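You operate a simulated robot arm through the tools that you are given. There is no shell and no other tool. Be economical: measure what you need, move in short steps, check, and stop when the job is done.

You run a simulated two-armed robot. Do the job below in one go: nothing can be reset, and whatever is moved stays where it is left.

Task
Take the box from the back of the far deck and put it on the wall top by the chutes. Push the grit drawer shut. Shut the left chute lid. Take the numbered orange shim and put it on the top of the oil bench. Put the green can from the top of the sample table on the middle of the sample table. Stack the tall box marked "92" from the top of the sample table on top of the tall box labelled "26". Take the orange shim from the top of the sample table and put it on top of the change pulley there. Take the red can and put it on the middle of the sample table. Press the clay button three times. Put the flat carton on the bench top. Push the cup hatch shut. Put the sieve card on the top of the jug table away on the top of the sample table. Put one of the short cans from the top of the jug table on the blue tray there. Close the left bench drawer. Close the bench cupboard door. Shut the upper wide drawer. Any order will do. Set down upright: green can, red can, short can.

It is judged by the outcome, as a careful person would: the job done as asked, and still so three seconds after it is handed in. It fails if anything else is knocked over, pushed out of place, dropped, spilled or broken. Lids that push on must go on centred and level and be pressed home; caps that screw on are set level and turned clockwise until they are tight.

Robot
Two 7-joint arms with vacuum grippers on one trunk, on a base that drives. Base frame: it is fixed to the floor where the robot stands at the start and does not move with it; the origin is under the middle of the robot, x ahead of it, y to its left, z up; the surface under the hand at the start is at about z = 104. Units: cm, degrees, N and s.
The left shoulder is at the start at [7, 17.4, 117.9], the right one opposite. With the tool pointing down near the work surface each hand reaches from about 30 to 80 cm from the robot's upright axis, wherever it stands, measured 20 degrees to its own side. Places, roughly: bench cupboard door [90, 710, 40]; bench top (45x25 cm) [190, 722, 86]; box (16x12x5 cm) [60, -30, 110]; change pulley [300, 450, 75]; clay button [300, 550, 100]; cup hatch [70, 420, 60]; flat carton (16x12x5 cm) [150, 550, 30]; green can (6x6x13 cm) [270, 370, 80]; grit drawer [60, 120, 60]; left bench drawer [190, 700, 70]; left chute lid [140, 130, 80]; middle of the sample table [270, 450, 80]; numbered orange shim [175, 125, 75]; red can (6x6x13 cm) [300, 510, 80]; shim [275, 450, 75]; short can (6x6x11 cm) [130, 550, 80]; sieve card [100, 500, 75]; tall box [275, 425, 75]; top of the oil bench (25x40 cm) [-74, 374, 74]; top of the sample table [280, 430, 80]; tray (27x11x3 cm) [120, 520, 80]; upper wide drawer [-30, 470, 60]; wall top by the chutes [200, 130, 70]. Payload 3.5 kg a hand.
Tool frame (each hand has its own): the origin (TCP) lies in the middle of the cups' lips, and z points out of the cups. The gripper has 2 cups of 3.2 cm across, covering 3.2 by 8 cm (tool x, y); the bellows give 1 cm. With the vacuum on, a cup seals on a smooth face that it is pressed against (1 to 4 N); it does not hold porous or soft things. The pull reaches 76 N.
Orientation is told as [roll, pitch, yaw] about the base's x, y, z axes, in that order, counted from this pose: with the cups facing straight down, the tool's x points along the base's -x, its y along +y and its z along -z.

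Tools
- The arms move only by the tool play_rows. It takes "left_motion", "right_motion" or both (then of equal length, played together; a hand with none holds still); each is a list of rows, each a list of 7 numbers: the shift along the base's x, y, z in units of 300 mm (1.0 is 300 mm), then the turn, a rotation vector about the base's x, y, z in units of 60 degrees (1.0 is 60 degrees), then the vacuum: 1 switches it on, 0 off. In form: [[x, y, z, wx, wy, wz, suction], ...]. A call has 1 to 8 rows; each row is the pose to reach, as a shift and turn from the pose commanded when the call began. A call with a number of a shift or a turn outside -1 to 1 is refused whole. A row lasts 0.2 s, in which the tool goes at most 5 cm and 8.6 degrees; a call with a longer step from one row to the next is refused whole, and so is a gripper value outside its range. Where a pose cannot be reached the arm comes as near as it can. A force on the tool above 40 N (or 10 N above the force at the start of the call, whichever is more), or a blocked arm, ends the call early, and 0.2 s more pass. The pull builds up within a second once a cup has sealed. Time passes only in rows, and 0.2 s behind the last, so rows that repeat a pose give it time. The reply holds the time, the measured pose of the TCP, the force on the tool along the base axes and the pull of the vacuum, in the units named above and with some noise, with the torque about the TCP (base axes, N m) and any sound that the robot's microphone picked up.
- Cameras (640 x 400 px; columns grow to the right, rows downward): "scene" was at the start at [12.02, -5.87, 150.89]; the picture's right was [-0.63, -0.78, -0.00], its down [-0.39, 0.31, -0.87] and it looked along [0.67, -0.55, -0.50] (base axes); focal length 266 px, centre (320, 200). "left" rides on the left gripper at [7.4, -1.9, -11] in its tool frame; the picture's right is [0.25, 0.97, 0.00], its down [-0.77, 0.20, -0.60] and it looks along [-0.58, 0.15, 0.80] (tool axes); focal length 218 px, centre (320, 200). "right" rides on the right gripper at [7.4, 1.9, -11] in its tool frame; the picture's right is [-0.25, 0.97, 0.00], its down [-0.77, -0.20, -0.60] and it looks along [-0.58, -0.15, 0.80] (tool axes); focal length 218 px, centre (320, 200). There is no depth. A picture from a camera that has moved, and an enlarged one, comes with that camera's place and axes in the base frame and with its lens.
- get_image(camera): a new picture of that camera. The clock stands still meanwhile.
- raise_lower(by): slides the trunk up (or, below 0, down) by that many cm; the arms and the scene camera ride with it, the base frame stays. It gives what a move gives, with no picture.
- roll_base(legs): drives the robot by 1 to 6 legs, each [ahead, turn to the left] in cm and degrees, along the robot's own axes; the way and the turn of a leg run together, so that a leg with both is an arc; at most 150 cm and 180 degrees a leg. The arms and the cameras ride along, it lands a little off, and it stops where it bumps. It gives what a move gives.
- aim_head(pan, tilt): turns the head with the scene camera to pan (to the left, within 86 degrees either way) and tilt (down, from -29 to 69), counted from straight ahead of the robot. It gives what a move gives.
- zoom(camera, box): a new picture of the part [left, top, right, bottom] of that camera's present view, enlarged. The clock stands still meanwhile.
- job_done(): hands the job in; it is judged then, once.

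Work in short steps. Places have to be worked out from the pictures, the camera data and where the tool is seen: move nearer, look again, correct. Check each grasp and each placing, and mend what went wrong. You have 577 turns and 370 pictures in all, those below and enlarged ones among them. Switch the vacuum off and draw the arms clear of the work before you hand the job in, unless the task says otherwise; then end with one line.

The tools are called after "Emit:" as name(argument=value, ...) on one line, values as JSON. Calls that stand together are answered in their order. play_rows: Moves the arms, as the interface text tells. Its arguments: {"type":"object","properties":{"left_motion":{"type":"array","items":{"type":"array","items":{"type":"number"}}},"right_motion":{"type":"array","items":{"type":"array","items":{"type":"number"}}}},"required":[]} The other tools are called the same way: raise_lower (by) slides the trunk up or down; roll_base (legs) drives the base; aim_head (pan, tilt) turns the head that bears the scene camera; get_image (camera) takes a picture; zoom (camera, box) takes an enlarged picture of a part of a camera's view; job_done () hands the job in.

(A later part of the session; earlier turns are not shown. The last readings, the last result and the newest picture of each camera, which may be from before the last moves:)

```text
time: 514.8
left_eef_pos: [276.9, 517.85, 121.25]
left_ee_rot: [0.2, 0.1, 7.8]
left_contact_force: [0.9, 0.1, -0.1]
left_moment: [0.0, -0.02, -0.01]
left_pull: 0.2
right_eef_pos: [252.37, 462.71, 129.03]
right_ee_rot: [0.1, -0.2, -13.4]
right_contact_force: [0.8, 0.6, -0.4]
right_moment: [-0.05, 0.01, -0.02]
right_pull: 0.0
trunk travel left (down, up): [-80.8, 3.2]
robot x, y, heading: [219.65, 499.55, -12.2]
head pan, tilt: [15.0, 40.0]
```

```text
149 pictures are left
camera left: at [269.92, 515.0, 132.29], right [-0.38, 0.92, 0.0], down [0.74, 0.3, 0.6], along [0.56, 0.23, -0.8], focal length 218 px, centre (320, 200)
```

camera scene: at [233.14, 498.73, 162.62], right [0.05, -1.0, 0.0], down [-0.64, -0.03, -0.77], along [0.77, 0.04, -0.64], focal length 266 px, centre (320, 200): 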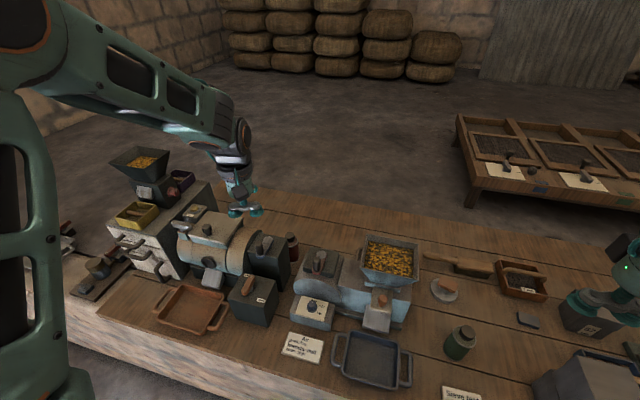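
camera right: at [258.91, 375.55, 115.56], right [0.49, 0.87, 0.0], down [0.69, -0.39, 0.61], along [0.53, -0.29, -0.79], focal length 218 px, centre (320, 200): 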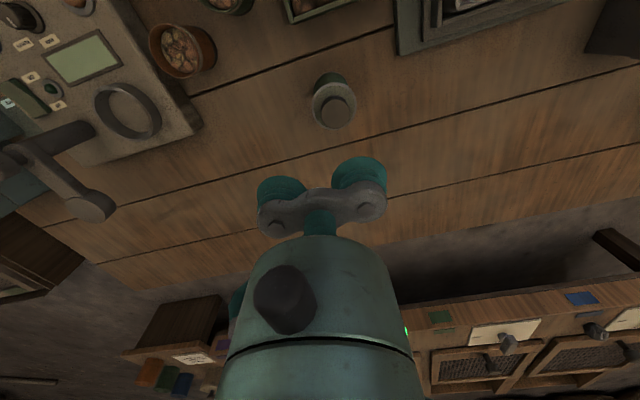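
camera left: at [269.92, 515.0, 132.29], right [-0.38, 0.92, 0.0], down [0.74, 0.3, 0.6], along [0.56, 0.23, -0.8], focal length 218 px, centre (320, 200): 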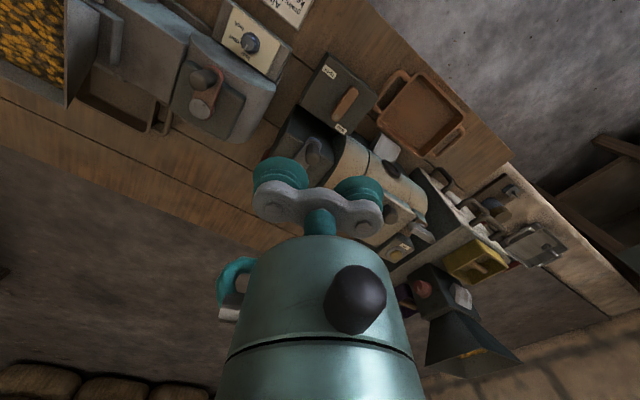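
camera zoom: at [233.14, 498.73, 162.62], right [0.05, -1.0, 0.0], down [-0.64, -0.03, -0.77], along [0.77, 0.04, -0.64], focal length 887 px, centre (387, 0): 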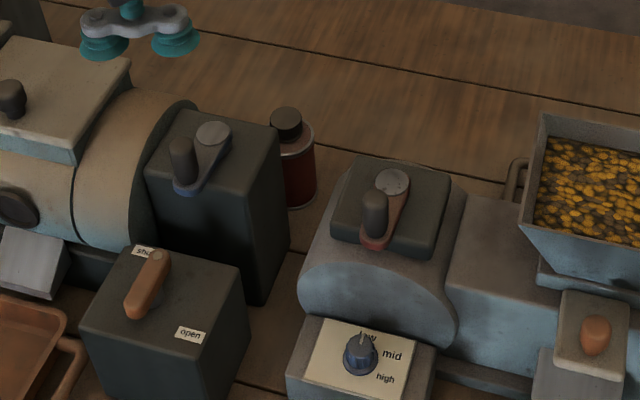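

The red can's cap is at about (300.5, 513.7). I turn the base 25° right for reach, then bring the left hand over it from above.

Emit:
roll_base(legs=[[0, -25]])

Emit:
play_rows(left_motion=[[0.07, 0.1, 0, 0, 0, 0.07, 0], [0.15, 0.21, 0, 0, 0, 0.14, 0], [0.24, 0.32, 0, 0, 0, 0.21, 0], [0.33, 0.42, 0, 0, 0, 0.28, 0], [0.43, 0.52, 0, 0, 0, 0.35, 0], [0.53, 0.61, -0.02, 0, 0, 0.42, 0], [0.62, 0.65, -0.1, 0, 0, 0.42, 0], [0.68, 0.65, -0.24, 0, 0, 0.42, 0]])

Emit:
aim_head(pan=40, tilt=40)

Emit:
get_image(camera="scene")

Emit:
get_image(camera="left")

```text
time: 516.5
left_eef_pos: [279.39, 492.65, 121.21]
left_ee_rot: [0.0, 0.0, -16.7]
left_contact_force: [0.4, -0.7, 0.6]
left_moment: [0.02, -0.01, -0.03]
left_pull: 0.2
right_eef_pos: [234.29, 452.68, 129.0]
right_ee_rot: [-0.1, -0.4, -37.8]
right_contact_force: [0.4, -0.6, 0.7]
right_moment: [-0.01, -0.01, -0.03]
right_pull: 0.1
trunk travel left (down, up): [-80.8, 3.2]
robot x, y, heading: [219.74, 499.46, -36.6]
head pan, tilt: [15.0, 40.0]
```

```text
time: 518.3
left_eef_pos: [299.94, 512.18, 113.77]
left_ee_rot: [0.1, 0.2, 8.4]
left_contact_force: [0.1, -0.2, -0.9]
left_moment: [0.0, 0.0, -0.03]
left_pull: 0.0
right_eef_pos: [234.42, 452.58, 128.86]
right_ee_rot: [0.0, -0.1, -37.8]
right_contact_force: [0.0, 0.2, 0.3]
right_moment: [-0.01, 0.04, -0.01]
right_pull: 0.0
trunk travel left (down, up): [-80.8, 3.2]
robot x, y, heading: [219.89, 499.53, -36.7]
head pan, tilt: [15.0, 40.0]
```

```text
time: 519.2
left_eef_pos: [299.6, 512.19, 114.17]
left_ee_rot: [0.1, 0.1, 8.5]
left_contact_force: [-0.9, 0.4, -0.3]
left_moment: [0.0, 0.03, 0.02]
left_pull: 0.0
right_eef_pos: [234.15, 452.69, 129.05]
right_ee_rot: [0.1, -0.3, -37.7]
right_contact_force: [0.2, -0.9, -0.3]
right_moment: [-0.02, 0.0, 0.03]
right_pull: 0.1
trunk travel left (down, up): [-80.8, 3.2]
robot x, y, heading: [219.35, 499.37, -36.7]
head pan, tilt: [40.0, 40.0]
```

```text
148 pictures are left
camera scene: at [232.18, 496.88, 162.63], right [0.06, -1.0, 0.0], down [-0.64, -0.04, -0.77], along [0.77, 0.04, -0.64], focal length 266 px, centre (320, 200)
```

scene: 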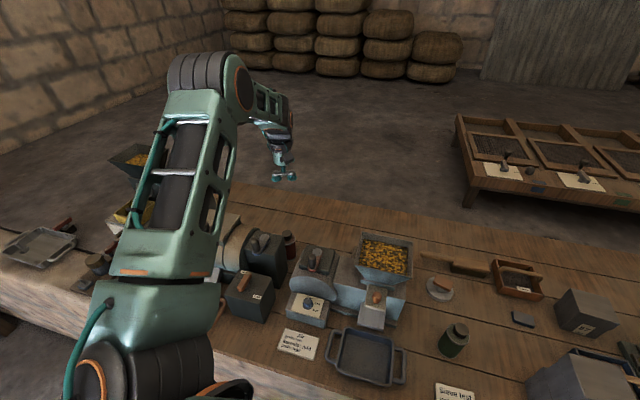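

```text
147 pictures are left
camera left: at [292.66, 509.14, 125.25], right [-0.39, 0.92, 0.0], down [0.73, 0.31, 0.6], along [0.55, 0.24, -0.8], focal length 218 px, centre (320, 200)
```

left: 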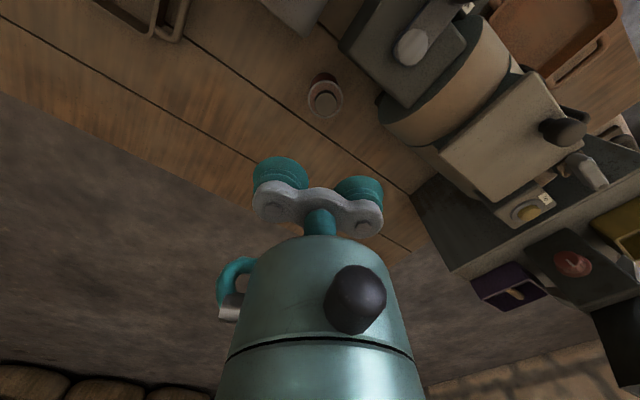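

I lower toward the can's cap for an accurate look.

Emit:
play_rows(left_motion=[[0.008, -0.03, -0.12, 0, 0, 0, 0], [0.008, -0.056, -0.26, 0, 0, 0, 0], [0.008, -0.056, -0.4, 0, 0, 0, 0], [0.008, -0.056, -0.54, 0, 0, 0, 0], [0.008, -0.056, -0.64, 0, 0, 0, 0], [0.008, -0.056, -0.66, 0, 0, 0, 0]])

Emit:
zoom(camera="left", box=[240, 60, 480, 240])

Emit:
zoom(camera="scene", box=[230, 200, 350, 280])

```text
time: 520.6
left_eef_pos: [300.07, 510.53, 94.38]
left_ee_rot: [0.1, 0.1, 8.5]
left_contact_force: [-0.4, 0.5, -1.0]
left_moment: [-0.04, 0.0, 0.0]
left_pull: 0.1
right_eef_pos: [234.2, 452.58, 129.02]
right_ee_rot: [0.2, -0.3, -37.7]
right_contact_force: [-0.1, 0.1, 0.5]
right_moment: [0.02, -0.03, -0.05]
right_pull: 0.1
trunk travel left (down, up): [-80.8, 3.2]
robot x, y, heading: [219.85, 499.75, -36.9]
head pan, tilt: [40.0, 40.0]
```

```text
2.22 times, centred on (360, 150) of left
camera zoom: at [292.98, 507.53, 105.45], right [-0.39, 0.92, 0.0], down [0.73, 0.31, 0.6], along [0.55, 0.24, -0.8], focal length 485 px, centre (231, 311)
```

zoom: 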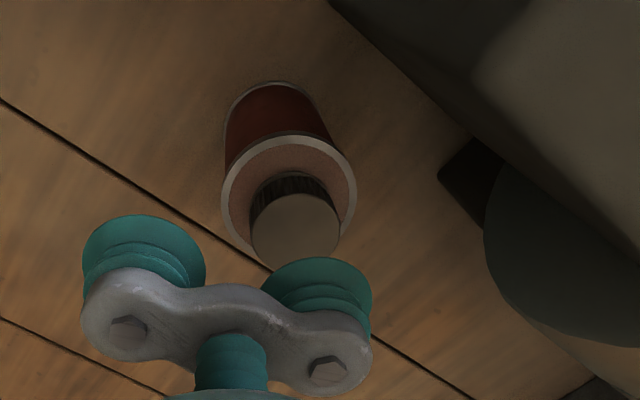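

```text
5.00 times, centred on (290, 240) of scene
camera zoom: at [232.2, 496.91, 162.63], right [0.06, -1.0, 0.0], down [-0.64, -0.04, -0.77], along [0.76, 0.04, -0.64], focal length 1330 px, centre (470, 0)
```

zoom: 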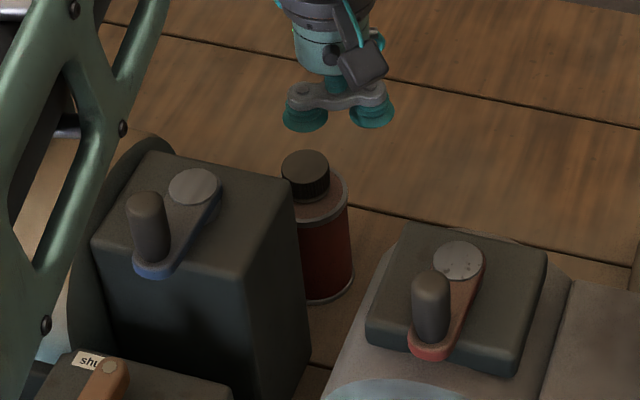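

Both views agree: shift +0.72 in x, +0.45 in y. I do so and press down with vacuum.

Emit:
play_rows(left_motion=[[0.024, 0.015, -0.06, 0, 0, 0, 1], [0.024, 0.015, -0.13, 0, 0, 0, 1], [0.024, 0.015, -0.18, 0, 0, 0, 1], [0.024, 0.015, -0.2, 0, 0, 0, 1], [0.024, 0.015, -0.215, 0, 0, 0, 1], [0.024, 0.015, -0.225, 0, 0, 0, 1], [0.024, 0.015, -0.23, 0, 0, 0, 1], [0.024, 0.015, -0.23, 0, 0, 0, 1]])

Emit:
zoom(camera="scene", box=[230, 200, 350, 280])

```text
time: 522.4
left_eef_pos: [300.52, 510.63, 87.63]
left_ee_rot: [0.1, -0.2, 8.4]
left_contact_force: [7.2, -5.4, 26.7]
left_moment: [1.31, 0.01, -0.07]
left_pull: 37.7
right_eef_pos: [233.88, 452.28, 128.96]
right_ee_rot: [0.1, -0.3, -37.8]
right_contact_force: [0.0, -0.5, 0.7]
right_moment: [0.0, -0.01, -0.02]
right_pull: 0.1
trunk travel left (down, up): [-80.8, 3.2]
robot x, y, heading: [219.67, 499.77, -36.8]
head pan, tilt: [40.0, 40.0]
```

```text
5.00 times, centred on (290, 240) of scene
camera zoom: at [231.77, 496.63, 162.67], right [0.06, -1.0, 0.0], down [-0.64, -0.04, -0.77], along [0.77, 0.05, -0.64], focal length 1330 px, centre (470, 0)
```

zoom: 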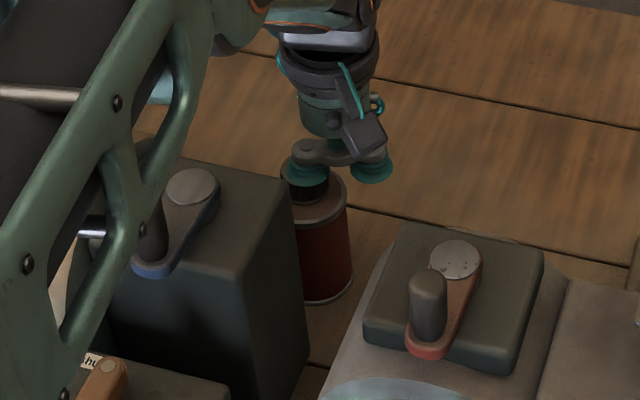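

Sealed. I lift the red can slowly, high enough to clear the hopper.

Emit:
play_rows(left_motion=[[0, 0, 0.01, 0, 0, 0, 1], [0, 0, 0.03, 0, 0, 0, 1], [0, 0, 0.07, 0, 0, 0, 1], [0, 0, 0.13, 0, 0, 0, 1], [0, 0, 0.2, 0, 0, 0, 1], [0, 0, 0.28, 0, 0, 0, 1], [0, 0, 0.36, 0, 0, 0, 1], [0, 0, 0.42, 0, 0, 0, 1]])

Emit:
play_rows(left_motion=[[0, 0, 0.03, 0, 0, 0, 1], [0, 0, 0.1, 0, 0, 0, 1], [0, 0, 0.18, 0, 0, 0, 1], [0, 0, 0.26, 0, 0, 0, 1], [0, 0, 0.34, 0, 0, 0, 1], [0, 0, 0.42, 0, 0, 0, 1], [0, 0, 0.5, 0, 0, 0, 1], [0, 0, 0.54, 0, 0, 0, 1]])

Emit:
get_image(camera="scene")

```text
time: 524.2
left_eef_pos: [300.64, 511.1, 99.89]
left_ee_rot: [0.1, 0.1, 8.5]
left_contact_force: [0.5, 0.2, -3.9]
left_moment: [0.82, 0.11, 0.02]
left_pull: 38.0
right_eef_pos: [234.3, 452.49, 129.04]
right_ee_rot: [0.0, -0.3, -37.7]
right_contact_force: [1.4, 0.4, 0.4]
right_moment: [0.0, 0.01, 0.01]
right_pull: 0.0
trunk travel left (down, up): [-80.8, 3.2]
robot x, y, heading: [219.32, 499.62, -36.5]
head pan, tilt: [40.0, 40.0]
```

```text
time: 526.0
left_eef_pos: [300.62, 511.12, 116.21]
left_ee_rot: [0.1, 0.2, 8.5]
left_contact_force: [-0.6, 0.3, -3.4]
left_moment: [0.82, 0.06, 0.04]
left_pull: 37.7
right_eef_pos: [234.3, 452.54, 129.0]
right_ee_rot: [0.1, -0.2, -37.9]
right_contact_force: [0.5, -0.6, -0.7]
right_moment: [-0.02, 0.01, 0.0]
right_pull: 0.1
trunk travel left (down, up): [-80.8, 3.2]
robot x, y, heading: [219.47, 499.56, -36.7]
head pan, tilt: [40.0, 40.0]
```

```text
143 pictures are left
camera scene: at [232.27, 496.88, 162.62], right [0.06, -1.0, 0.0], down [-0.64, -0.04, -0.77], along [0.76, 0.04, -0.64], focal length 266 px, centre (320, 200)
```

scene: 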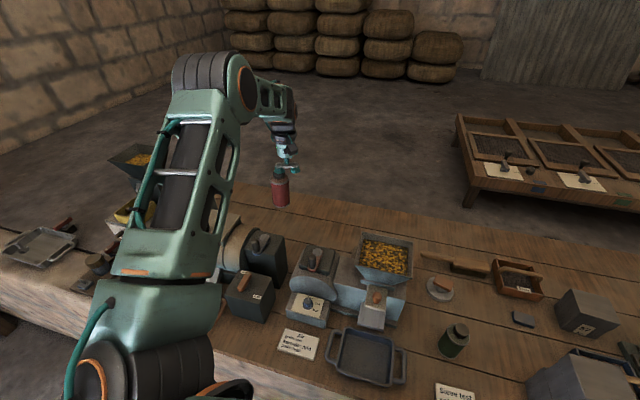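

Held. I turn the base right in small legs.

Emit:
roll_base(legs=[[0, -6], [0, -6], [0, -6], [0, -6]])

Emit:
roll_base(legs=[[0, -6], [0, -6], [0, -6], [0, -6]])

Emit:
aim_head(pan=50, tilt=42)

Emit:
get_image(camera="scene")

```text
time: 528.5
left_eef_pos: [298.63, 477.22, 115.93]
left_ee_rot: [-0.2, 0.4, -15.7]
left_contact_force: [0.4, 0.3, -4.5]
left_moment: [0.74, -0.26, 0.03]
left_pull: 38.3
right_eef_pos: [214.06, 451.08, 129.19]
right_ee_rot: [-0.2, -0.3, -62.1]
right_contact_force: [0.2, 0.7, 0.3]
right_moment: [-0.02, 0.0, -0.01]
right_pull: 0.0
trunk travel left (down, up): [-80.8, 3.2]
robot x, y, heading: [219.59, 499.47, -60.7]
head pan, tilt: [40.0, 40.0]
```

```text
time: 531.0
left_eef_pos: [283.12, 447.6, 115.85]
left_ee_rot: [-0.1, 0.3, -39.2]
left_contact_force: [-0.3, 1.2, -4.0]
left_moment: [0.61, -0.54, 0.04]
left_pull: 38.0
right_eef_pos: [195.17, 457.45, 129.22]
right_ee_rot: [-0.2, -0.3, -85.6]
right_contact_force: [0.0, 0.1, 0.1]
right_moment: [-0.06, 0.02, 0.01]
right_pull: 0.1
trunk travel left (down, up): [-80.8, 3.2]
robot x, y, heading: [219.98, 499.81, -84.6]
head pan, tilt: [40.0, 40.0]
```

```text
time: 531.8
left_eef_pos: [282.8, 447.37, 115.89]
left_ee_rot: [0.1, 0.2, -39.4]
left_contact_force: [0.2, -0.1, -3.0]
left_moment: [0.61, -0.53, 0.02]
left_pull: 37.6
right_eef_pos: [194.83, 457.31, 129.14]
right_ee_rot: [-0.1, -0.3, -85.6]
right_contact_force: [0.2, 1.0, -0.1]
right_moment: [0.03, 0.04, -0.06]
right_pull: 0.0
trunk travel left (down, up): [-80.8, 3.2]
robot x, y, heading: [219.69, 499.78, -84.5]
head pan, tilt: [50.0, 42.0]
```

```text
142 pictures are left
camera scene: at [227.31, 489.64, 162.32], right [-0.57, -0.82, 0.0], down [-0.55, 0.38, -0.74], along [0.61, -0.42, -0.67], focal length 266 px, centre (320, 200)
```

scene: 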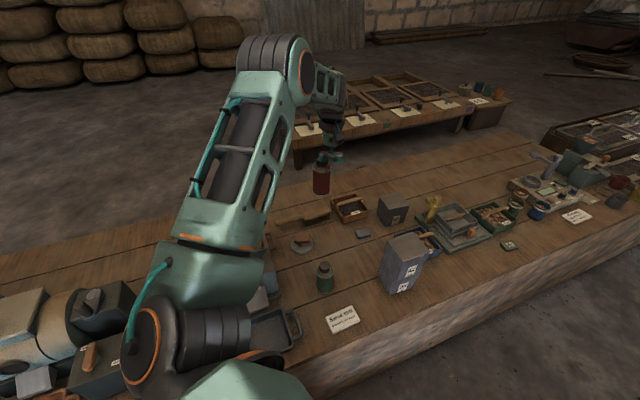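

I move the can slowly over (272.5, 446.5).

Emit:
play_rows(left_motion=[[-0.02, -0.005, 0, 0, 0, 0, 1], [-0.06, -0.015, 0, 0, 0, 0, 1], [-0.12, -0.03, 0, 0, 0, 0, 1], [-0.19, -0.045, 0, 0, 0, 0, 1], [-0.26, -0.06, 0, 0, 0, 0, 1], [-0.33, -0.075, 0, 0, 0, 0, 1], [-0.38, -0.087, 0, 0, 0, 0, 1], [-0.393, -0.09, 0, 0, 0, 0, 1]])

Emit:
play_rows(left_motion=[[0, 0, -0.02, 0, 0, 0, 1], [0, 0, -0.07, 0, 0, 0, 1], [0, 0, -0.15, 0, 0, 0, 1], [0, 0, -0.24, 0, 0, 0, 1], [0, 0, -0.33, 0, 0, 0, 1], [0, 0, -0.42, 0, 0, 0, 1], [0, 0, -0.49, 0, 0, 0, 1], [0, 0, -0.53, 0, 0, 0, 1]])

Emit:
zoom(camera="scene", box=[240, 180, 460, 340])

```text
time: 533.5
left_eef_pos: [270.94, 444.77, 116.17]
left_ee_rot: [0.1, 0.2, -39.4]
left_contact_force: [0.0, -0.1, -4.5]
left_moment: [0.64, -0.51, 0.0]
left_pull: 37.4
right_eef_pos: [194.68, 457.25, 128.95]
right_ee_rot: [-0.1, -0.3, -85.7]
right_contact_force: [0.4, -0.9, 0.7]
right_moment: [-0.03, -0.01, -0.02]
right_pull: 0.1
trunk travel left (down, up): [-80.8, 3.2]
robot x, y, heading: [219.83, 499.51, -84.8]
head pan, tilt: [50.0, 42.0]
```

```text
time: 535.4
left_eef_pos: [270.83, 444.51, 100.08]
left_ee_rot: [0.1, 0.3, -39.3]
left_contact_force: [-0.7, 0.3, -4.1]
left_moment: [0.65, -0.51, 0.04]
left_pull: 37.8
right_eef_pos: [194.67, 457.29, 128.91]
right_ee_rot: [0.0, -0.2, -85.7]
right_contact_force: [0.9, 0.0, 0.3]
right_moment: [0.01, 0.01, -0.02]
right_pull: 0.0
trunk travel left (down, up): [-80.8, 3.2]
robot x, y, heading: [219.78, 499.5, -84.5]
head pan, tilt: [50.0, 42.0]
```

```text
2.50 times, centred on (350, 260) of scene
camera zoom: at [227.15, 489.6, 162.32], right [-0.57, -0.82, 0.0], down [-0.55, 0.38, -0.74], along [0.61, -0.42, -0.67], focal length 665 px, centre (245, 50)
```

zoom: 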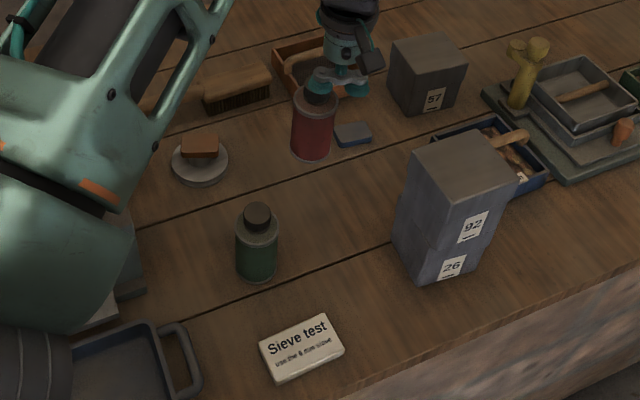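

The landing spot is clear. I lower to contact.

Emit:
play_rows(left_motion=[[0, 0, -0.03, 0, 0, 0, 1], [0, 0, -0.09, 0, 0, 0, 1], [0, 0, -0.17, 0, 0, 0, 1], [0, 0, -0.25, 0, 0, 0, 1], [0, 0, -0.32, 0, 0, 0, 1], [0, 0, -0.37, 0, 0, 0, 1], [0, 0, -0.395, 0, 0, 0, 1], [0, 0, -0.41, 0, 0, 0, 1]])

```text
time: 537.1
left_eef_pos: [270.93, 444.74, 88.04]
left_ee_rot: [0.0, -0.2, -39.3]
left_contact_force: [3.0, 0.3, 9.2]
left_moment: [0.82, -0.77, 0.01]
left_pull: 38.1
right_eef_pos: [194.57, 457.41, 129.16]
right_ee_rot: [0.1, -0.4, -85.8]
right_contact_force: [0.1, -1.0, -0.5]
right_moment: [-0.01, -0.02, 0.0]
right_pull: 0.0
trunk travel left (down, up): [-80.8, 3.2]
robot x, y, heading: [220.03, 499.69, -84.6]
head pan, tilt: [50.0, 42.0]
```

In contact (9 N). I release, wait, and rise.

Emit:
play_rows(left_motion=[[0, 0, -0.005, 0, 0, 0, 1], [0, 0, 0, 0, 0, 0, 0], [0, 0, 0, 0, 0, 0, 0], [0, 0, 0, 0, 0, 0, 0], [0, 0, 0, 0, 0, 0, 0], [0, 0, 0.05, 0, 0, 0, 0], [0, 0, 0.15, 0, 0, 0, 0], [0, 0, 0.3, 0, 0, 0, 0]])

Emit:
zoom(camera="scene", box=[240, 180, 460, 340])

```text
time: 539.0
left_eef_pos: [270.83, 444.7, 96.79]
left_ee_rot: [0.1, 0.1, -39.4]
left_contact_force: [-1.2, 0.9, 0.6]
left_moment: [0.0, -0.01, 0.0]
left_pull: 0.0
right_eef_pos: [194.55, 457.34, 129.03]
right_ee_rot: [0.0, -0.3, -85.6]
right_contact_force: [0.2, 0.4, 0.0]
right_moment: [-0.01, 0.03, 0.02]
right_pull: 0.1
trunk travel left (down, up): [-80.8, 3.2]
robot x, y, heading: [219.9, 499.79, -84.7]
head pan, tilt: [50.0, 42.0]
```

```text
2.50 times, centred on (350, 260) of scene
camera zoom: at [226.98, 489.79, 162.33], right [-0.57, -0.82, 0.0], down [-0.55, 0.38, -0.74], along [0.61, -0.42, -0.67], focal length 665 px, centre (245, 50)
```

zoom: 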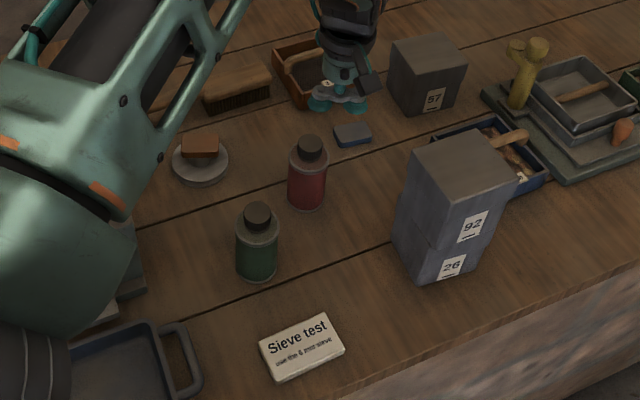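

Both cans stand upright in the middle. Now the carton: I raise and draw in the left hand, then back up 50 cm and turn to face the jug table's east side.

Emit:
play_rows(left_motion=[[0, 0, 0.14, 0, 0, 0, 0], [0, 0, 0.28, 0, 0, 0, 0], [-0.03, 0.03, 0.42, 0, 0, 0, 0], [-0.1, 0.1, 0.54, 0, 0, 0, 0], [-0.2, 0.2, 0.62, 0, 0, 0, 0], [-0.3, 0.3, 0.7, 0, 0, 0, 0], [-0.4, 0.4, 0.75, 0, 0, 0, 0], [-0.5, 0.5, 0.78, 0, 0, 0, 0]])

Emit:
roll_base(legs=[[-51, 0], [0, -102]])

Emit:
aim_head(pan=0, tilt=40)

Emit:
get_image(camera="scene")

```text
time: 540.8
left_eef_pos: [255.26, 459.77, 120.47]
left_ee_rot: [0.1, 0.0, -39.4]
left_contact_force: [0.0, 1.1, -0.4]
left_moment: [-0.03, 0.01, -0.02]
left_pull: 0.0
right_eef_pos: [194.44, 457.51, 129.01]
right_ee_rot: [0.0, -0.4, -85.7]
right_contact_force: [0.0, 0.3, -0.4]
right_moment: [-0.02, 0.0, 0.01]
right_pull: 0.1
trunk travel left (down, up): [-80.8, 3.2]
robot x, y, heading: [219.79, 499.24, -84.6]
head pan, tilt: [50.0, 42.0]
```

```text
time: 548.1
left_eef_pos: [167.76, 524.5, 120.39]
left_ee_rot: [0.1, 0.2, -142.8]
left_contact_force: [1.0, 0.2, 0.5]
left_moment: [0.0, 0.0, 0.02]
left_pull: 0.0
right_eef_pos: [179.63, 584.21, 128.99]
right_ee_rot: [0.0, -0.4, 170.9]
right_contact_force: [0.5, -0.3, 0.2]
right_moment: [-0.02, 0.0, 0.0]
right_pull: 0.0
trunk travel left (down, up): [-80.8, 3.2]
robot x, y, heading: [215.27, 549.89, 172.1]
head pan, tilt: [50.0, 42.0]
```

```text
time: 549.3
left_eef_pos: [167.73, 524.52, 120.33]
left_ee_rot: [0.1, 0.3, -142.8]
left_contact_force: [-0.4, -1.1, 0.3]
left_moment: [-0.03, 0.01, 0.0]
left_pull: 0.0
right_eef_pos: [179.77, 584.25, 129.08]
right_ee_rot: [0.0, -0.3, 170.9]
right_contact_force: [0.7, -0.7, 0.6]
right_moment: [-0.04, 0.01, 0.02]
right_pull: 0.1
trunk travel left (down, up): [-80.8, 3.2]
robot x, y, heading: [215.2, 550.23, 172.3]
head pan, tilt: [0.0, 40.0]
```

```text
139 pictures are left
camera scene: at [201.47, 551.65, 162.62], right [0.14, 0.99, 0.0], down [0.64, -0.09, -0.77], along [-0.76, 0.11, -0.64], focal length 266 px, centre (320, 200)
```

scene: 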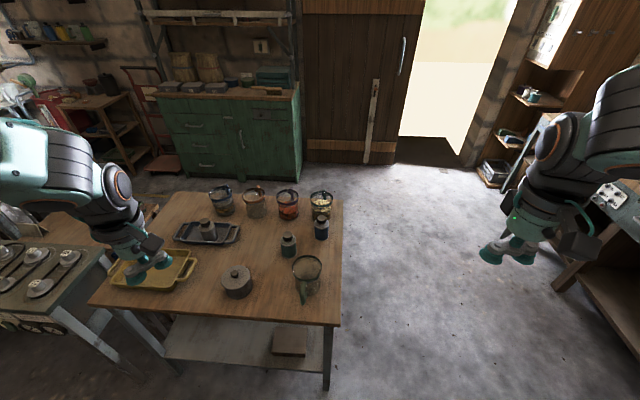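

Emit:
zoom(camera="scene", box=[220, 290, 360, 400])

```text
3.64 times, centred on (290, 345) of scene
camera zoom: at [201.47, 551.65, 162.62], right [0.14, 0.99, 0.0], down [0.64, -0.09, -0.77], along [-0.76, 0.11, -0.64], focal length 967 px, centre (429, -327)
```

zoom: 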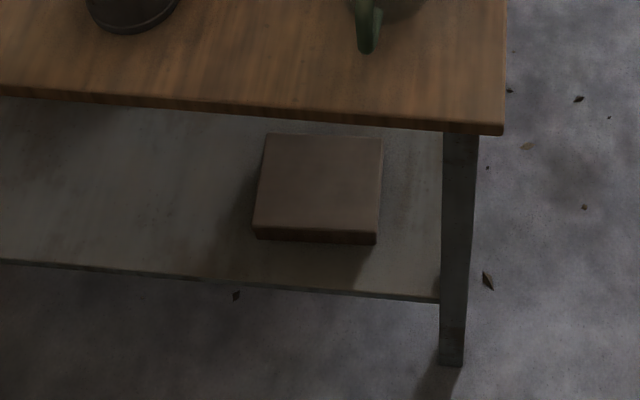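

The carton's east face runs from (150.4, 536.7) to (153.6, 552.3), only 4.5 cm in from the shelf edge. I turn the left hand square to it and draw it back before lowering the trunk.

Emit:
play_rows(left_motion=[[0.07, 0.02, 0, 0, 0, -0.1, 0], [0.14, 0.04, 0, 0, 0, -0.22, 0], [0.21, 0.06, 0, 0, 0, -0.34, 0], [0.28, 0.08, 0, 0, 0, -0.46, 0], [0.35, 0.1, 0, 0, 0, -0.58, 0], [0.4, 0.12, 0, 0, 0, -0.7, 0], [0.4, 0.12, 0, 0, 0, -0.81, 0]])

Emit:
raise_lower(by=-35)

```text
time: 550.9
left_eef_pos: [178.36, 528.25, 120.59]
left_ee_rot: [0.1, 0.3, 168.5]
left_contact_force: [0.7, -0.3, 0.4]
left_moment: [0.0, 0.02, -0.01]
left_pull: 0.0
left hand out of reach, approached as far as the arm can: row 6, 7
right_eef_pos: [179.54, 584.15, 129.11]
right_ee_rot: [-0.1, -0.3, 170.9]
right_contact_force: [0.3, 0.1, 1.2]
right_moment: [0.02, -0.01, -0.02]
right_pull: 0.1
trunk travel left (down, up): [-80.8, 3.2]
robot x, y, heading: [214.77, 549.47, 171.9]
head pan, tilt: [0.0, 40.0]
```

```text
time: 554.3
left_eef_pos: [178.47, 528.36, 85.69]
left_ee_rot: [0.1, 0.1, 168.6]
left_contact_force: [0.2, -0.3, 1.0]
left_moment: [0.0, 0.01, -0.01]
left_pull: 0.0
right_eef_pos: [179.73, 584.23, 94.03]
right_ee_rot: [0.0, -0.3, 170.9]
right_contact_force: [-0.4, 0.3, 0.1]
right_moment: [0.0, 0.03, 0.03]
right_pull: 0.0
trunk travel left (down, up): [-45.8, 38.2]
robot x, y, heading: [214.67, 550.06, 171.8]
head pan, tilt: [0.0, 40.0]
```

I back the base 12 cm for room to tilt the hand forward.

Emit:
roll_base(legs=[[-12, 0]])

Emit:
play_rows(left_motion=[[-0.04, 0.03, 0, 0.025, 0.123, 0, 0], [-0.08, 0.06, 0, 0.05, 0.245, 0, 0], [-0.12, 0.09, -0.05, 0.075, 0.368, 0, 0], [-0.16, 0.12, -0.1, 0.1, 0.49, 0, 0], [-0.2, 0.15, -0.15, 0.125, 0.613, 0, 0], [-0.24, 0.18, -0.2, 0.15, 0.735, 0, 0], [-0.28, 0.2, -0.25, 0.175, 0.858, 0, 0], [-0.32, 0.2, -0.3, 0.199, 0.98, 0, 0]])

Emit:
get_image(camera="scene")

```text
time: 555.5
left_eef_pos: [190.46, 526.55, 85.74]
left_ee_rot: [0.0, 0.2, 168.7]
left_contact_force: [0.1, 0.3, -0.1]
left_moment: [-0.01, 0.01, 0.02]
left_pull: 0.0
right_eef_pos: [191.68, 582.45, 94.08]
right_ee_rot: [-0.1, -0.4, 171.1]
right_contact_force: [-1.0, 0.5, 0.0]
right_moment: [0.02, 0.03, -0.01]
right_pull: 0.1
trunk travel left (down, up): [-45.8, 38.2]
robot x, y, heading: [226.63, 548.19, 172.1]
head pan, tilt: [0.0, 40.0]
```

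```text
time: 557.3
left_eef_pos: [175.72, 533.76, 75.72]
left_ee_rot: [-0.2, -59.7, 168.8]
left_contact_force: [0.3, -0.2, 1.0]
left_moment: [0.01, -0.01, -0.03]
left_pull: 0.1
left hand out of reach, approached as far as the arm can: row 1, 2, 3, 4, 5, 6, 7, 8
right_eef_pos: [191.58, 582.5, 93.96]
right_ee_rot: [0.0, -0.2, 170.9]
right_contact_force: [0.8, -0.3, -0.5]
right_moment: [0.0, -0.01, -0.03]
right_pull: 0.2
trunk travel left (down, up): [-45.8, 38.2]
robot x, y, heading: [226.38, 548.29, 172.3]
head pan, tilt: [0.0, 40.0]
```

```text
137 pictures are left
camera scene: at [213.35, 550.04, 127.62], right [0.14, 0.99, 0.0], down [0.64, -0.09, -0.77], along [-0.76, 0.1, -0.64], focal length 266 px, centre (320, 200)
```

scene: 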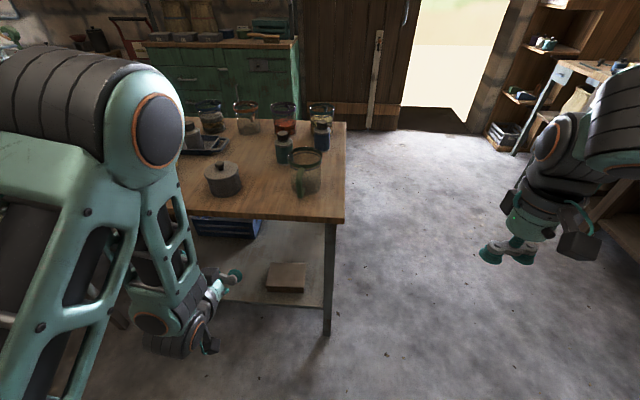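

Good. I lower the trunk 40 cm, then finish the tilt.

Emit:
raise_lower(by=-40)

Emit:
play_rows(left_motion=[[0, 0.03, 0, 0.025, 0.123, 0, 0], [0, 0.06, 0, 0.05, 0.245, 0, 0], [0, 0.1, 0, 0.075, 0.368, 0, 0], [0, 0.14, 0, 0.1, 0.49, 0, 0], [0, 0.18, -0.05, 0.1, 0.49, 0, 0], [0, 0.2, -0.1, 0.1, 0.49, 0, 0]])

Emit:
get_image(camera="left")

Emit:
get_image(camera="scene")

```text
time: 561.1
left_eef_pos: [175.69, 533.73, 35.91]
left_ee_rot: [-0.2, -59.8, 169.0]
left_contact_force: [-0.4, 0.3, 0.0]
left_moment: [-0.01, 0.04, 0.0]
left_pull: 0.0
right_eef_pos: [191.64, 582.34, 54.04]
right_ee_rot: [0.0, -0.2, 171.0]
right_contact_force: [0.1, 0.8, -0.1]
right_moment: [-0.02, 0.0, 0.03]
right_pull: 0.0
trunk travel left (down, up): [-5.8, 78.2]
robot x, y, heading: [226.66, 548.4, 172.1]
head pan, tilt: [0.0, 40.0]
```

```text
time: 562.5
left_eef_pos: [175.7, 539.68, 32.9]
left_ee_rot: [-57.2, -89.8, -134.3]
left_contact_force: [-0.9, 1.1, -0.6]
left_moment: [0.0, -0.01, 0.02]
left_pull: 0.1
left hand out of reach, approached as far as the arm can: row 1
right_eef_pos: [191.48, 582.52, 53.89]
right_ee_rot: [0.0, -0.3, 171.0]
right_contact_force: [0.3, -0.6, 0.1]
right_moment: [-0.02, -0.01, 0.01]
right_pull: 0.0
trunk travel left (down, up): [-5.8, 78.2]
robot x, y, heading: [226.97, 548.35, 172.3]
head pan, tilt: [0.0, 40.0]
```

```text
136 pictures are left
camera left: at [186.99, 539.44, 25.62], right [-0.19, -0.95, -0.26], down [0.55, -0.32, 0.77], along [-0.81, 0.01, 0.58], focal length 218 px, centre (320, 200)
```

left: 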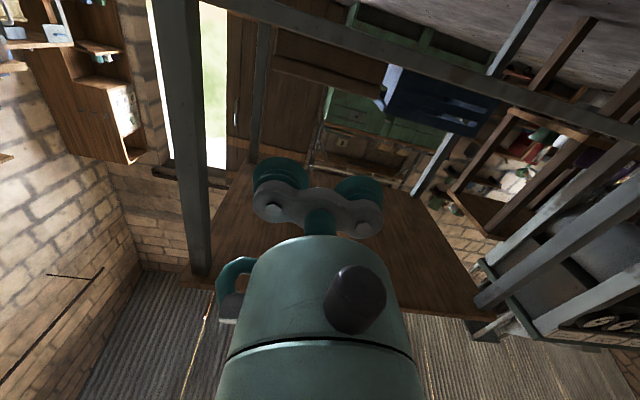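

```text
135 pictures are left
camera scene: at [213.42, 549.98, 87.63], right [0.14, 0.99, 0.0], down [0.64, -0.09, -0.77], along [-0.76, 0.11, -0.64], focal length 266 px, centre (320, 200)
```

scene: 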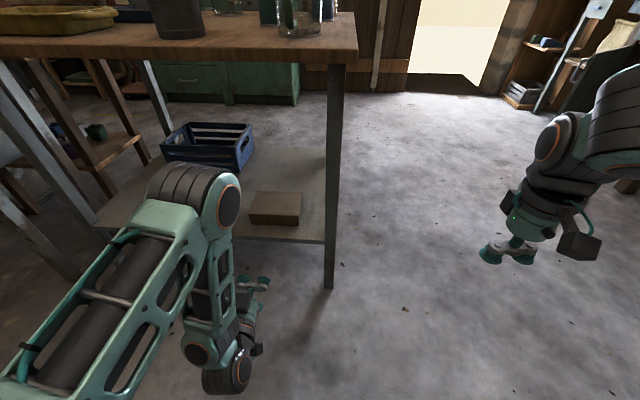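

The hand is now exactly horizontal and square. I zoom on the carton from this lower view to fix its height.

Emit:
zoom(camera="scene", box=[210, 160, 350, 300])

```text
2.86 times, centred on (280, 230) of scene
camera zoom: at [213.42, 549.98, 87.63], right [0.14, 0.99, 0.0], down [0.64, -0.09, -0.77], along [-0.76, 0.11, -0.64], focal length 760 px, centre (434, 114)
```

zoom: 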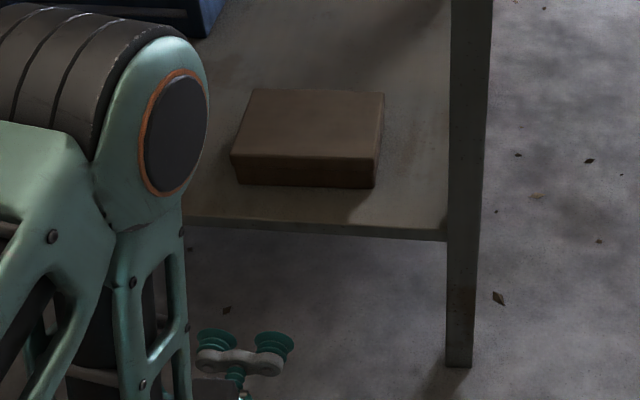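

Carton's face centre is at (152.8, 544.8, 29.6). I approach along its normal.

Emit:
play_rows(left_motion=[[-0.03, 0.02, -0.06, 0, 0, 0, 0], [-0.1, 0.035, -0.11, 0, 0, 0, 0], [-0.2, 0.055, -0.11, 0, 0, 0, 0], [-0.32, 0.08, -0.11, 0, 0, 0, 0], [-0.44, 0.105, -0.11, 0, 0, 0, 0], [-0.54, 0.125, -0.11, 0, 0, 0, 0], [-0.6, 0.138, -0.11, 0, 0, 0, 0]])

Emit:
zoom(camera="scene", box=[210, 160, 350, 300])

```text
time: 564.1
left_eef_pos: [157.8, 543.77, 29.47]
left_ee_rot: [-44.7, -89.6, -146.7]
left_contact_force: [0.6, -0.3, -0.6]
left_moment: [0.02, 0.03, -0.01]
left_pull: 0.0
right_eef_pos: [191.55, 582.4, 54.05]
right_ee_rot: [0.0, -0.4, 171.0]
right_contact_force: [0.1, 0.0, 0.6]
right_moment: [0.0, -0.02, -0.01]
right_pull: 0.1
trunk travel left (down, up): [-5.8, 78.2]
robot x, y, heading: [227.05, 547.93, 171.9]
head pan, tilt: [0.0, 40.0]
```

```text
2.86 times, centred on (280, 230) of scene
camera zoom: at [213.41, 549.98, 87.62], right [0.14, 0.99, 0.0], down [0.64, -0.09, -0.77], along [-0.76, 0.11, -0.64], focal length 760 px, centre (434, 114)
```

zoom: 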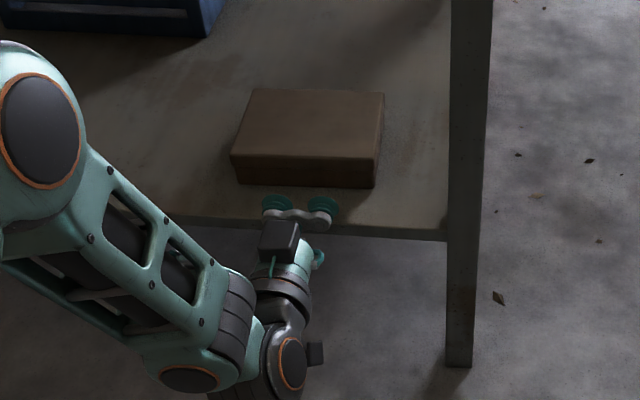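

Lined up. I press onto the face with the vacuum on.

Emit:
play_rows(left_motion=[[-0.06, 0.012, 0.003, 0, 0, 0, 1], [-0.11, 0.022, 0.005, 0, 0, 0, 1], [-0.14, 0.029, 0.005, 0, 0, 0, 1], [-0.16, 0.033, 0.005, 0, 0, 0, 1], [-0.175, 0.036, 0.005, 0, 0, 0, 1], [-0.185, 0.038, 0.005, 0, 0, 0, 1], [-0.185, 0.038, 0.005, 0, 0, 0, 1]])

```text
time: 565.8
left_eef_pos: [152.22, 544.89, 29.64]
left_ee_rot: [-47.2, -89.6, -144.1]
left_contact_force: [0.7, -0.3, 0.2]
left_moment: [0.06, -0.03, 0.05]
left_pull: 75.9
right_eef_pos: [191.51, 582.55, 54.02]
right_ee_rot: [0.0, -0.2, 171.0]
right_contact_force: [0.6, 0.2, -0.6]
right_moment: [0.01, 0.0, 0.01]
right_pull: 0.1
trunk travel left (down, up): [-5.8, 78.2]
robot x, y, heading: [226.68, 548.18, 172.3]
head pan, tilt: [0.0, 40.0]
```

Sealed with both cups. I lift it a little and draw it straight out.

Emit:
play_rows(left_motion=[[0, 0, 0.015, 0, 0, 0, 1], [0, 0, 0.04, 0, 0, 0, 1], [0, 0, 0.08, 0, 0, 0, 1], [0.03, -0.006, 0.11, 0, 0, 0, 1], [0.09, -0.018, 0.12, 0, 0, 0, 1], [0.17, -0.034, 0.12, 0, 0, 0, 1], [0.26, -0.052, 0.12, 0, 0, 0, 1], [0.34, -0.068, 0.12, 0, 0, 0, 1]])

Emit:
get_image(camera="scene")

```text
time: 567.5
left_eef_pos: [162.6, 543.06, 33.05]
left_ee_rot: [-50.4, -89.7, -141.1]
left_contact_force: [0.0, 0.5, -3.7]
left_moment: [0.01, -0.34, -0.02]
left_pull: 38.1
right_eef_pos: [191.55, 582.41, 54.08]
right_ee_rot: [-0.1, -0.2, 171.0]
right_contact_force: [-0.8, -0.6, -0.1]
right_moment: [0.0, 0.0, -0.01]
right_pull: 0.1
trunk travel left (down, up): [-5.8, 78.2]
robot x, y, heading: [226.91, 548.47, 172.0]
head pan, tilt: [0.0, 40.0]
```

```text
132 pictures are left
camera scene: at [213.38, 549.98, 87.62], right [0.14, 0.99, 0.0], down [0.64, -0.09, -0.77], along [-0.76, 0.11, -0.64], focal length 266 px, centre (320, 200)
```

scene: 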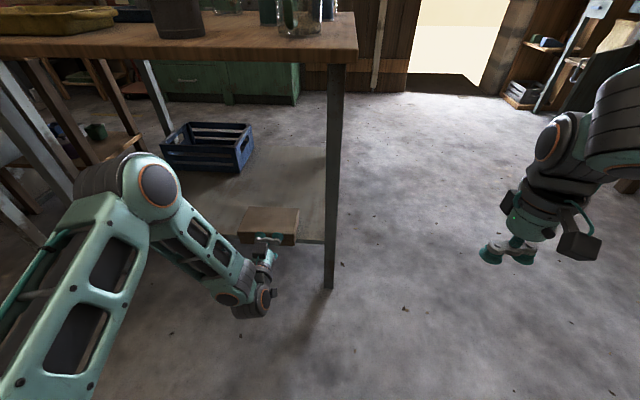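

One cup let go while moving. I set the carton back down on the shelf and press to re-seal.

Emit:
play_rows(left_motion=[[-0.03, 0.006, 0, 0, 0, 0, 1], [-0.09, 0.018, 0, 0, 0, 0, 1], [-0.15, 0.03, 0, 0, 0, 0, 1], [-0.2, 0.04, -0.03, 0, 0, 0, 1], [-0.2, 0.04, -0.07, 0, 0, 0, 1], [-0.2, 0.04, -0.1, 0, 0, 0, 1], [-0.2, 0.04, -0.12, 0, 0, 0, 1]])

Emit:
zoom(camera="scene", box=[210, 160, 350, 300])

```text
time: 569.1
left_eef_pos: [156.28, 544.03, 29.63]
left_ee_rot: [-81.0, -89.7, -110.4]
left_contact_force: [0.1, -0.8, 6.0]
left_moment: [0.23, 0.13, -0.01]
left_pull: 38.7
right_eef_pos: [191.62, 582.59, 54.13]
right_ee_rot: [0.1, -0.4, 171.0]
right_contact_force: [-0.4, 0.0, -0.3]
right_moment: [0.02, 0.01, 0.02]
right_pull: 0.0
trunk travel left (down, up): [-5.8, 78.2]
robot x, y, heading: [226.86, 548.47, 172.4]
head pan, tilt: [0.0, 40.0]
```

```text
2.86 times, centred on (280, 230) of scene
camera zoom: at [213.47, 549.98, 87.65], right [0.14, 0.99, 0.0], down [0.64, -0.09, -0.77], along [-0.76, 0.11, -0.64], focal length 760 px, centre (434, 114)
```

zoom: 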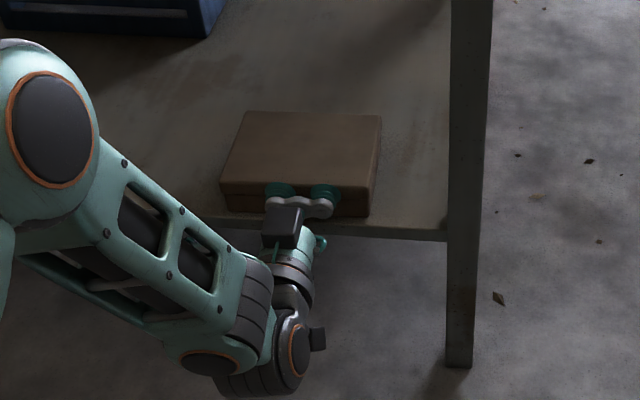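

I press harder to seal both cups again.

Emit:
play_rows(left_motion=[[-0.02, 0.004, -0.01, 0, 0, 0, 1], [-0.04, 0.008, -0.012, 0, 0, 0, 1], [-0.06, 0.012, -0.012, 0, 0, 0, 1], [-0.08, 0.016, -0.012, 0, 0, 0, 1], [-0.08, 0.016, -0.012, 0, 0, 0, 1]])

```text
time: 570.4
left_eef_pos: [153.95, 544.7, 29.7]
left_ee_rot: [-121.3, -89.7, -70.1]
left_contact_force: [5.6, -2.1, 25.3]
left_moment: [0.34, -0.14, 0.01]
left_pull: 75.3
right_eef_pos: [191.68, 582.45, 54.23]
right_ee_rot: [0.0, -0.5, 171.0]
right_contact_force: [0.3, 0.0, -0.2]
right_moment: [0.0, -0.01, 0.01]
right_pull: 0.2
trunk travel left (down, up): [-5.8, 78.2]
robot x, y, heading: [226.82, 548.71, 171.9]
head pan, tilt: [0.0, 40.0]
```

Both sealed again. I lift very slowly this time.

Emit:
play_rows(left_motion=[[0, 0, 0.01, 0, 0, 0, 1], [0, 0, 0.02, 0, 0, 0, 1], [0, 0, 0.03, 0, 0, 0, 1], [0, 0, 0.04, 0, 0, 0, 1], [0, 0, 0.05, 0, 0, 0, 1], [0, 0, 0.06, 0, 0, 0, 1], [0, 0, 0.07, 0, 0, 0, 1], [0, 0, 0.08, 0, 0, 0, 1]])

```text
time: 572.1
left_eef_pos: [153.85, 544.43, 31.61]
left_ee_rot: [-42.3, -89.5, -149.3]
left_contact_force: [-0.1, -0.6, -3.5]
left_moment: [-0.01, -0.3, 0.03]
left_pull: 75.2
right_eef_pos: [191.52, 582.54, 54.16]
right_ee_rot: [0.0, -0.2, 170.9]
right_contact_force: [-0.1, -0.1, 0.1]
right_moment: [-0.02, 0.0, 0.0]
right_pull: 0.1
trunk travel left (down, up): [-5.8, 78.2]
robot x, y, heading: [227.23, 548.26, 172.1]
head pan, tilt: [0.0, 40.0]
```

Lifted with both cups holding. I draw it out slowly with a gentle ramp.

Emit:
play_rows(left_motion=[[0.008, -0.002, 0.01, 0, 0, 0, 1], [0.024, -0.005, 0.015, 0, 0, 0, 1], [0.05, -0.01, 0.02, 0, 0, 0, 1], [0.08, -0.016, 0.02, 0, 0, 0, 1], [0.115, -0.023, 0.02, 0, 0, 0, 1], [0.15, -0.03, 0.02, 0, 0, 0, 1], [0.185, -0.037, 0.02, 0, 0, 0, 1], [0.22, -0.044, 0.02, 0, 0, 0, 1]])

Emit:
play_rows(left_motion=[[0.035, -0.007, 0, 0, 0, 0, 1], [0.07, -0.014, 0, 0, 0, 0, 1], [0.105, -0.021, 0, 0, 0, 0, 1], [0.14, -0.028, 0, 0, 0, 0, 1], [0.175, -0.035, 0, 0, 0, 0, 1], [0.21, -0.042, 0, 0, 0, 0, 1], [0.24, -0.048, 0, 0, 0, 0, 1], [0.25, -0.05, 0, 0, 0, 0, 1]])

Emit:
get_image(camera="scene")

```text
time: 574.0
left_eef_pos: [160.68, 543.1, 32.05]
left_ee_rot: [-44.4, -89.6, -147.0]
left_contact_force: [0.1, -0.4, -3.6]
left_moment: [-0.02, -0.31, 0.01]
left_pull: 75.6
right_eef_pos: [191.55, 582.36, 53.95]
right_ee_rot: [0.0, -0.2, 171.0]
right_contact_force: [-0.1, 0.1, 0.4]
right_moment: [-0.02, 0.0, -0.01]
right_pull: 0.1
trunk travel left (down, up): [-5.8, 78.2]
robot x, y, heading: [226.63, 548.13, 172.1]
head pan, tilt: [0.0, 40.0]
```

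```text
time: 575.8
left_eef_pos: [168.36, 541.84, 32.4]
left_ee_rot: [-46.9, -89.6, -144.5]
left_contact_force: [-0.3, -0.6, -3.7]
left_moment: [-0.01, -0.29, 0.0]
left_pull: 75.6
right_eef_pos: [191.51, 582.5, 54.01]
right_ee_rot: [0.0, -0.3, 170.9]
right_contact_force: [-0.4, 0.5, -0.5]
right_moment: [-0.02, -0.03, 0.01]
right_pull: 0.1
trunk travel left (down, up): [-5.8, 78.2]
robot x, y, heading: [227.11, 548.58, 172.3]
head pan, tilt: [0.0, 40.0]
```

```text
130 pictures are left
camera scene: at [213.38, 549.97, 87.62], right [0.14, 0.99, 0.0], down [0.64, -0.09, -0.77], along [-0.76, 0.11, -0.64], focal length 266 px, centre (320, 200)
```

scene: 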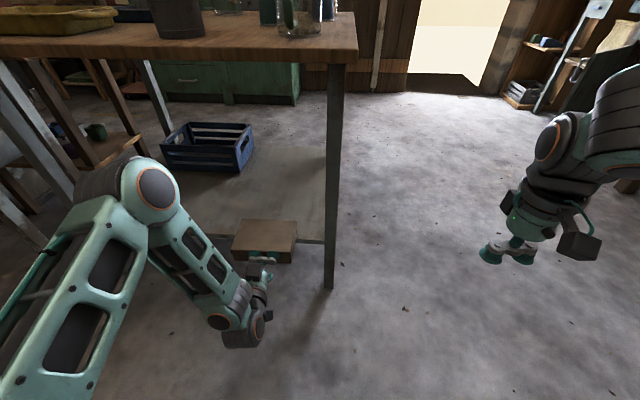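

I draw out another 6 cm so the carton clears the table edge.

Emit:
play_rows(left_motion=[[0.01, -0.002, 0, 0, 0, 0, 1], [0.035, -0.007, 0, 0, 0, 0, 1], [0.07, -0.014, 0, 0, 0, 0, 1], [0.105, -0.021, 0, 0, 0, 0, 1], [0.14, -0.028, 0, 0, 0, 0, 1], [0.175, -0.035, 0, 0, 0, 0, 1], [0.205, -0.041, 0, 0, 0, 0, 1], [0.215, -0.043, 0, 0, 0, 0, 1]])

Emit:
roll_base(legs=[[-2, 0], [-2, 0]])

Emit:
get_image(camera="scene")

```text
time: 577.5
left_eef_pos: [174.55, 540.43, 32.33]
left_ee_rot: [-48.0, -89.6, -143.5]
left_contact_force: [-0.2, -0.1, -3.8]
left_moment: [-0.02, -0.29, 0.01]
left_pull: 75.4
right_eef_pos: [191.57, 582.54, 54.05]
right_ee_rot: [0.0, -0.3, 171.0]
right_contact_force: [-0.6, -0.5, -0.8]
right_moment: [0.01, 0.03, -0.02]
right_pull: 0.0
trunk travel left (down, up): [-5.8, 78.2]
robot x, y, heading: [226.81, 548.29, 172.1]
head pan, tilt: [0.0, 40.0]
```

```text
time: 578.7
left_eef_pos: [178.41, 539.88, 32.23]
left_ee_rot: [-46.2, -89.5, -145.2]
left_contact_force: [-0.3, -0.9, -4.3]
left_moment: [-0.03, -0.31, 0.0]
left_pull: 75.8
right_eef_pos: [195.49, 581.84, 54.04]
right_ee_rot: [0.0, -0.4, 170.9]
right_contact_force: [0.1, -0.5, 0.6]
right_moment: [-0.02, -0.01, 0.0]
right_pull: 0.0
trunk travel left (down, up): [-5.8, 78.2]
robot x, y, heading: [230.78, 547.92, 172.1]
head pan, tilt: [0.0, 40.0]
```

```text
129 pictures are left
camera scene: at [217.3, 549.44, 87.62], right [0.14, 0.99, 0.0], down [0.64, -0.09, -0.77], along [-0.76, 0.11, -0.64], focal length 266 px, centre (320, 200)
```

scene: 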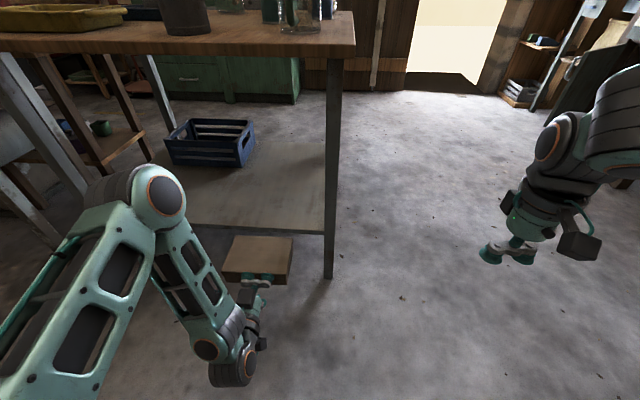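

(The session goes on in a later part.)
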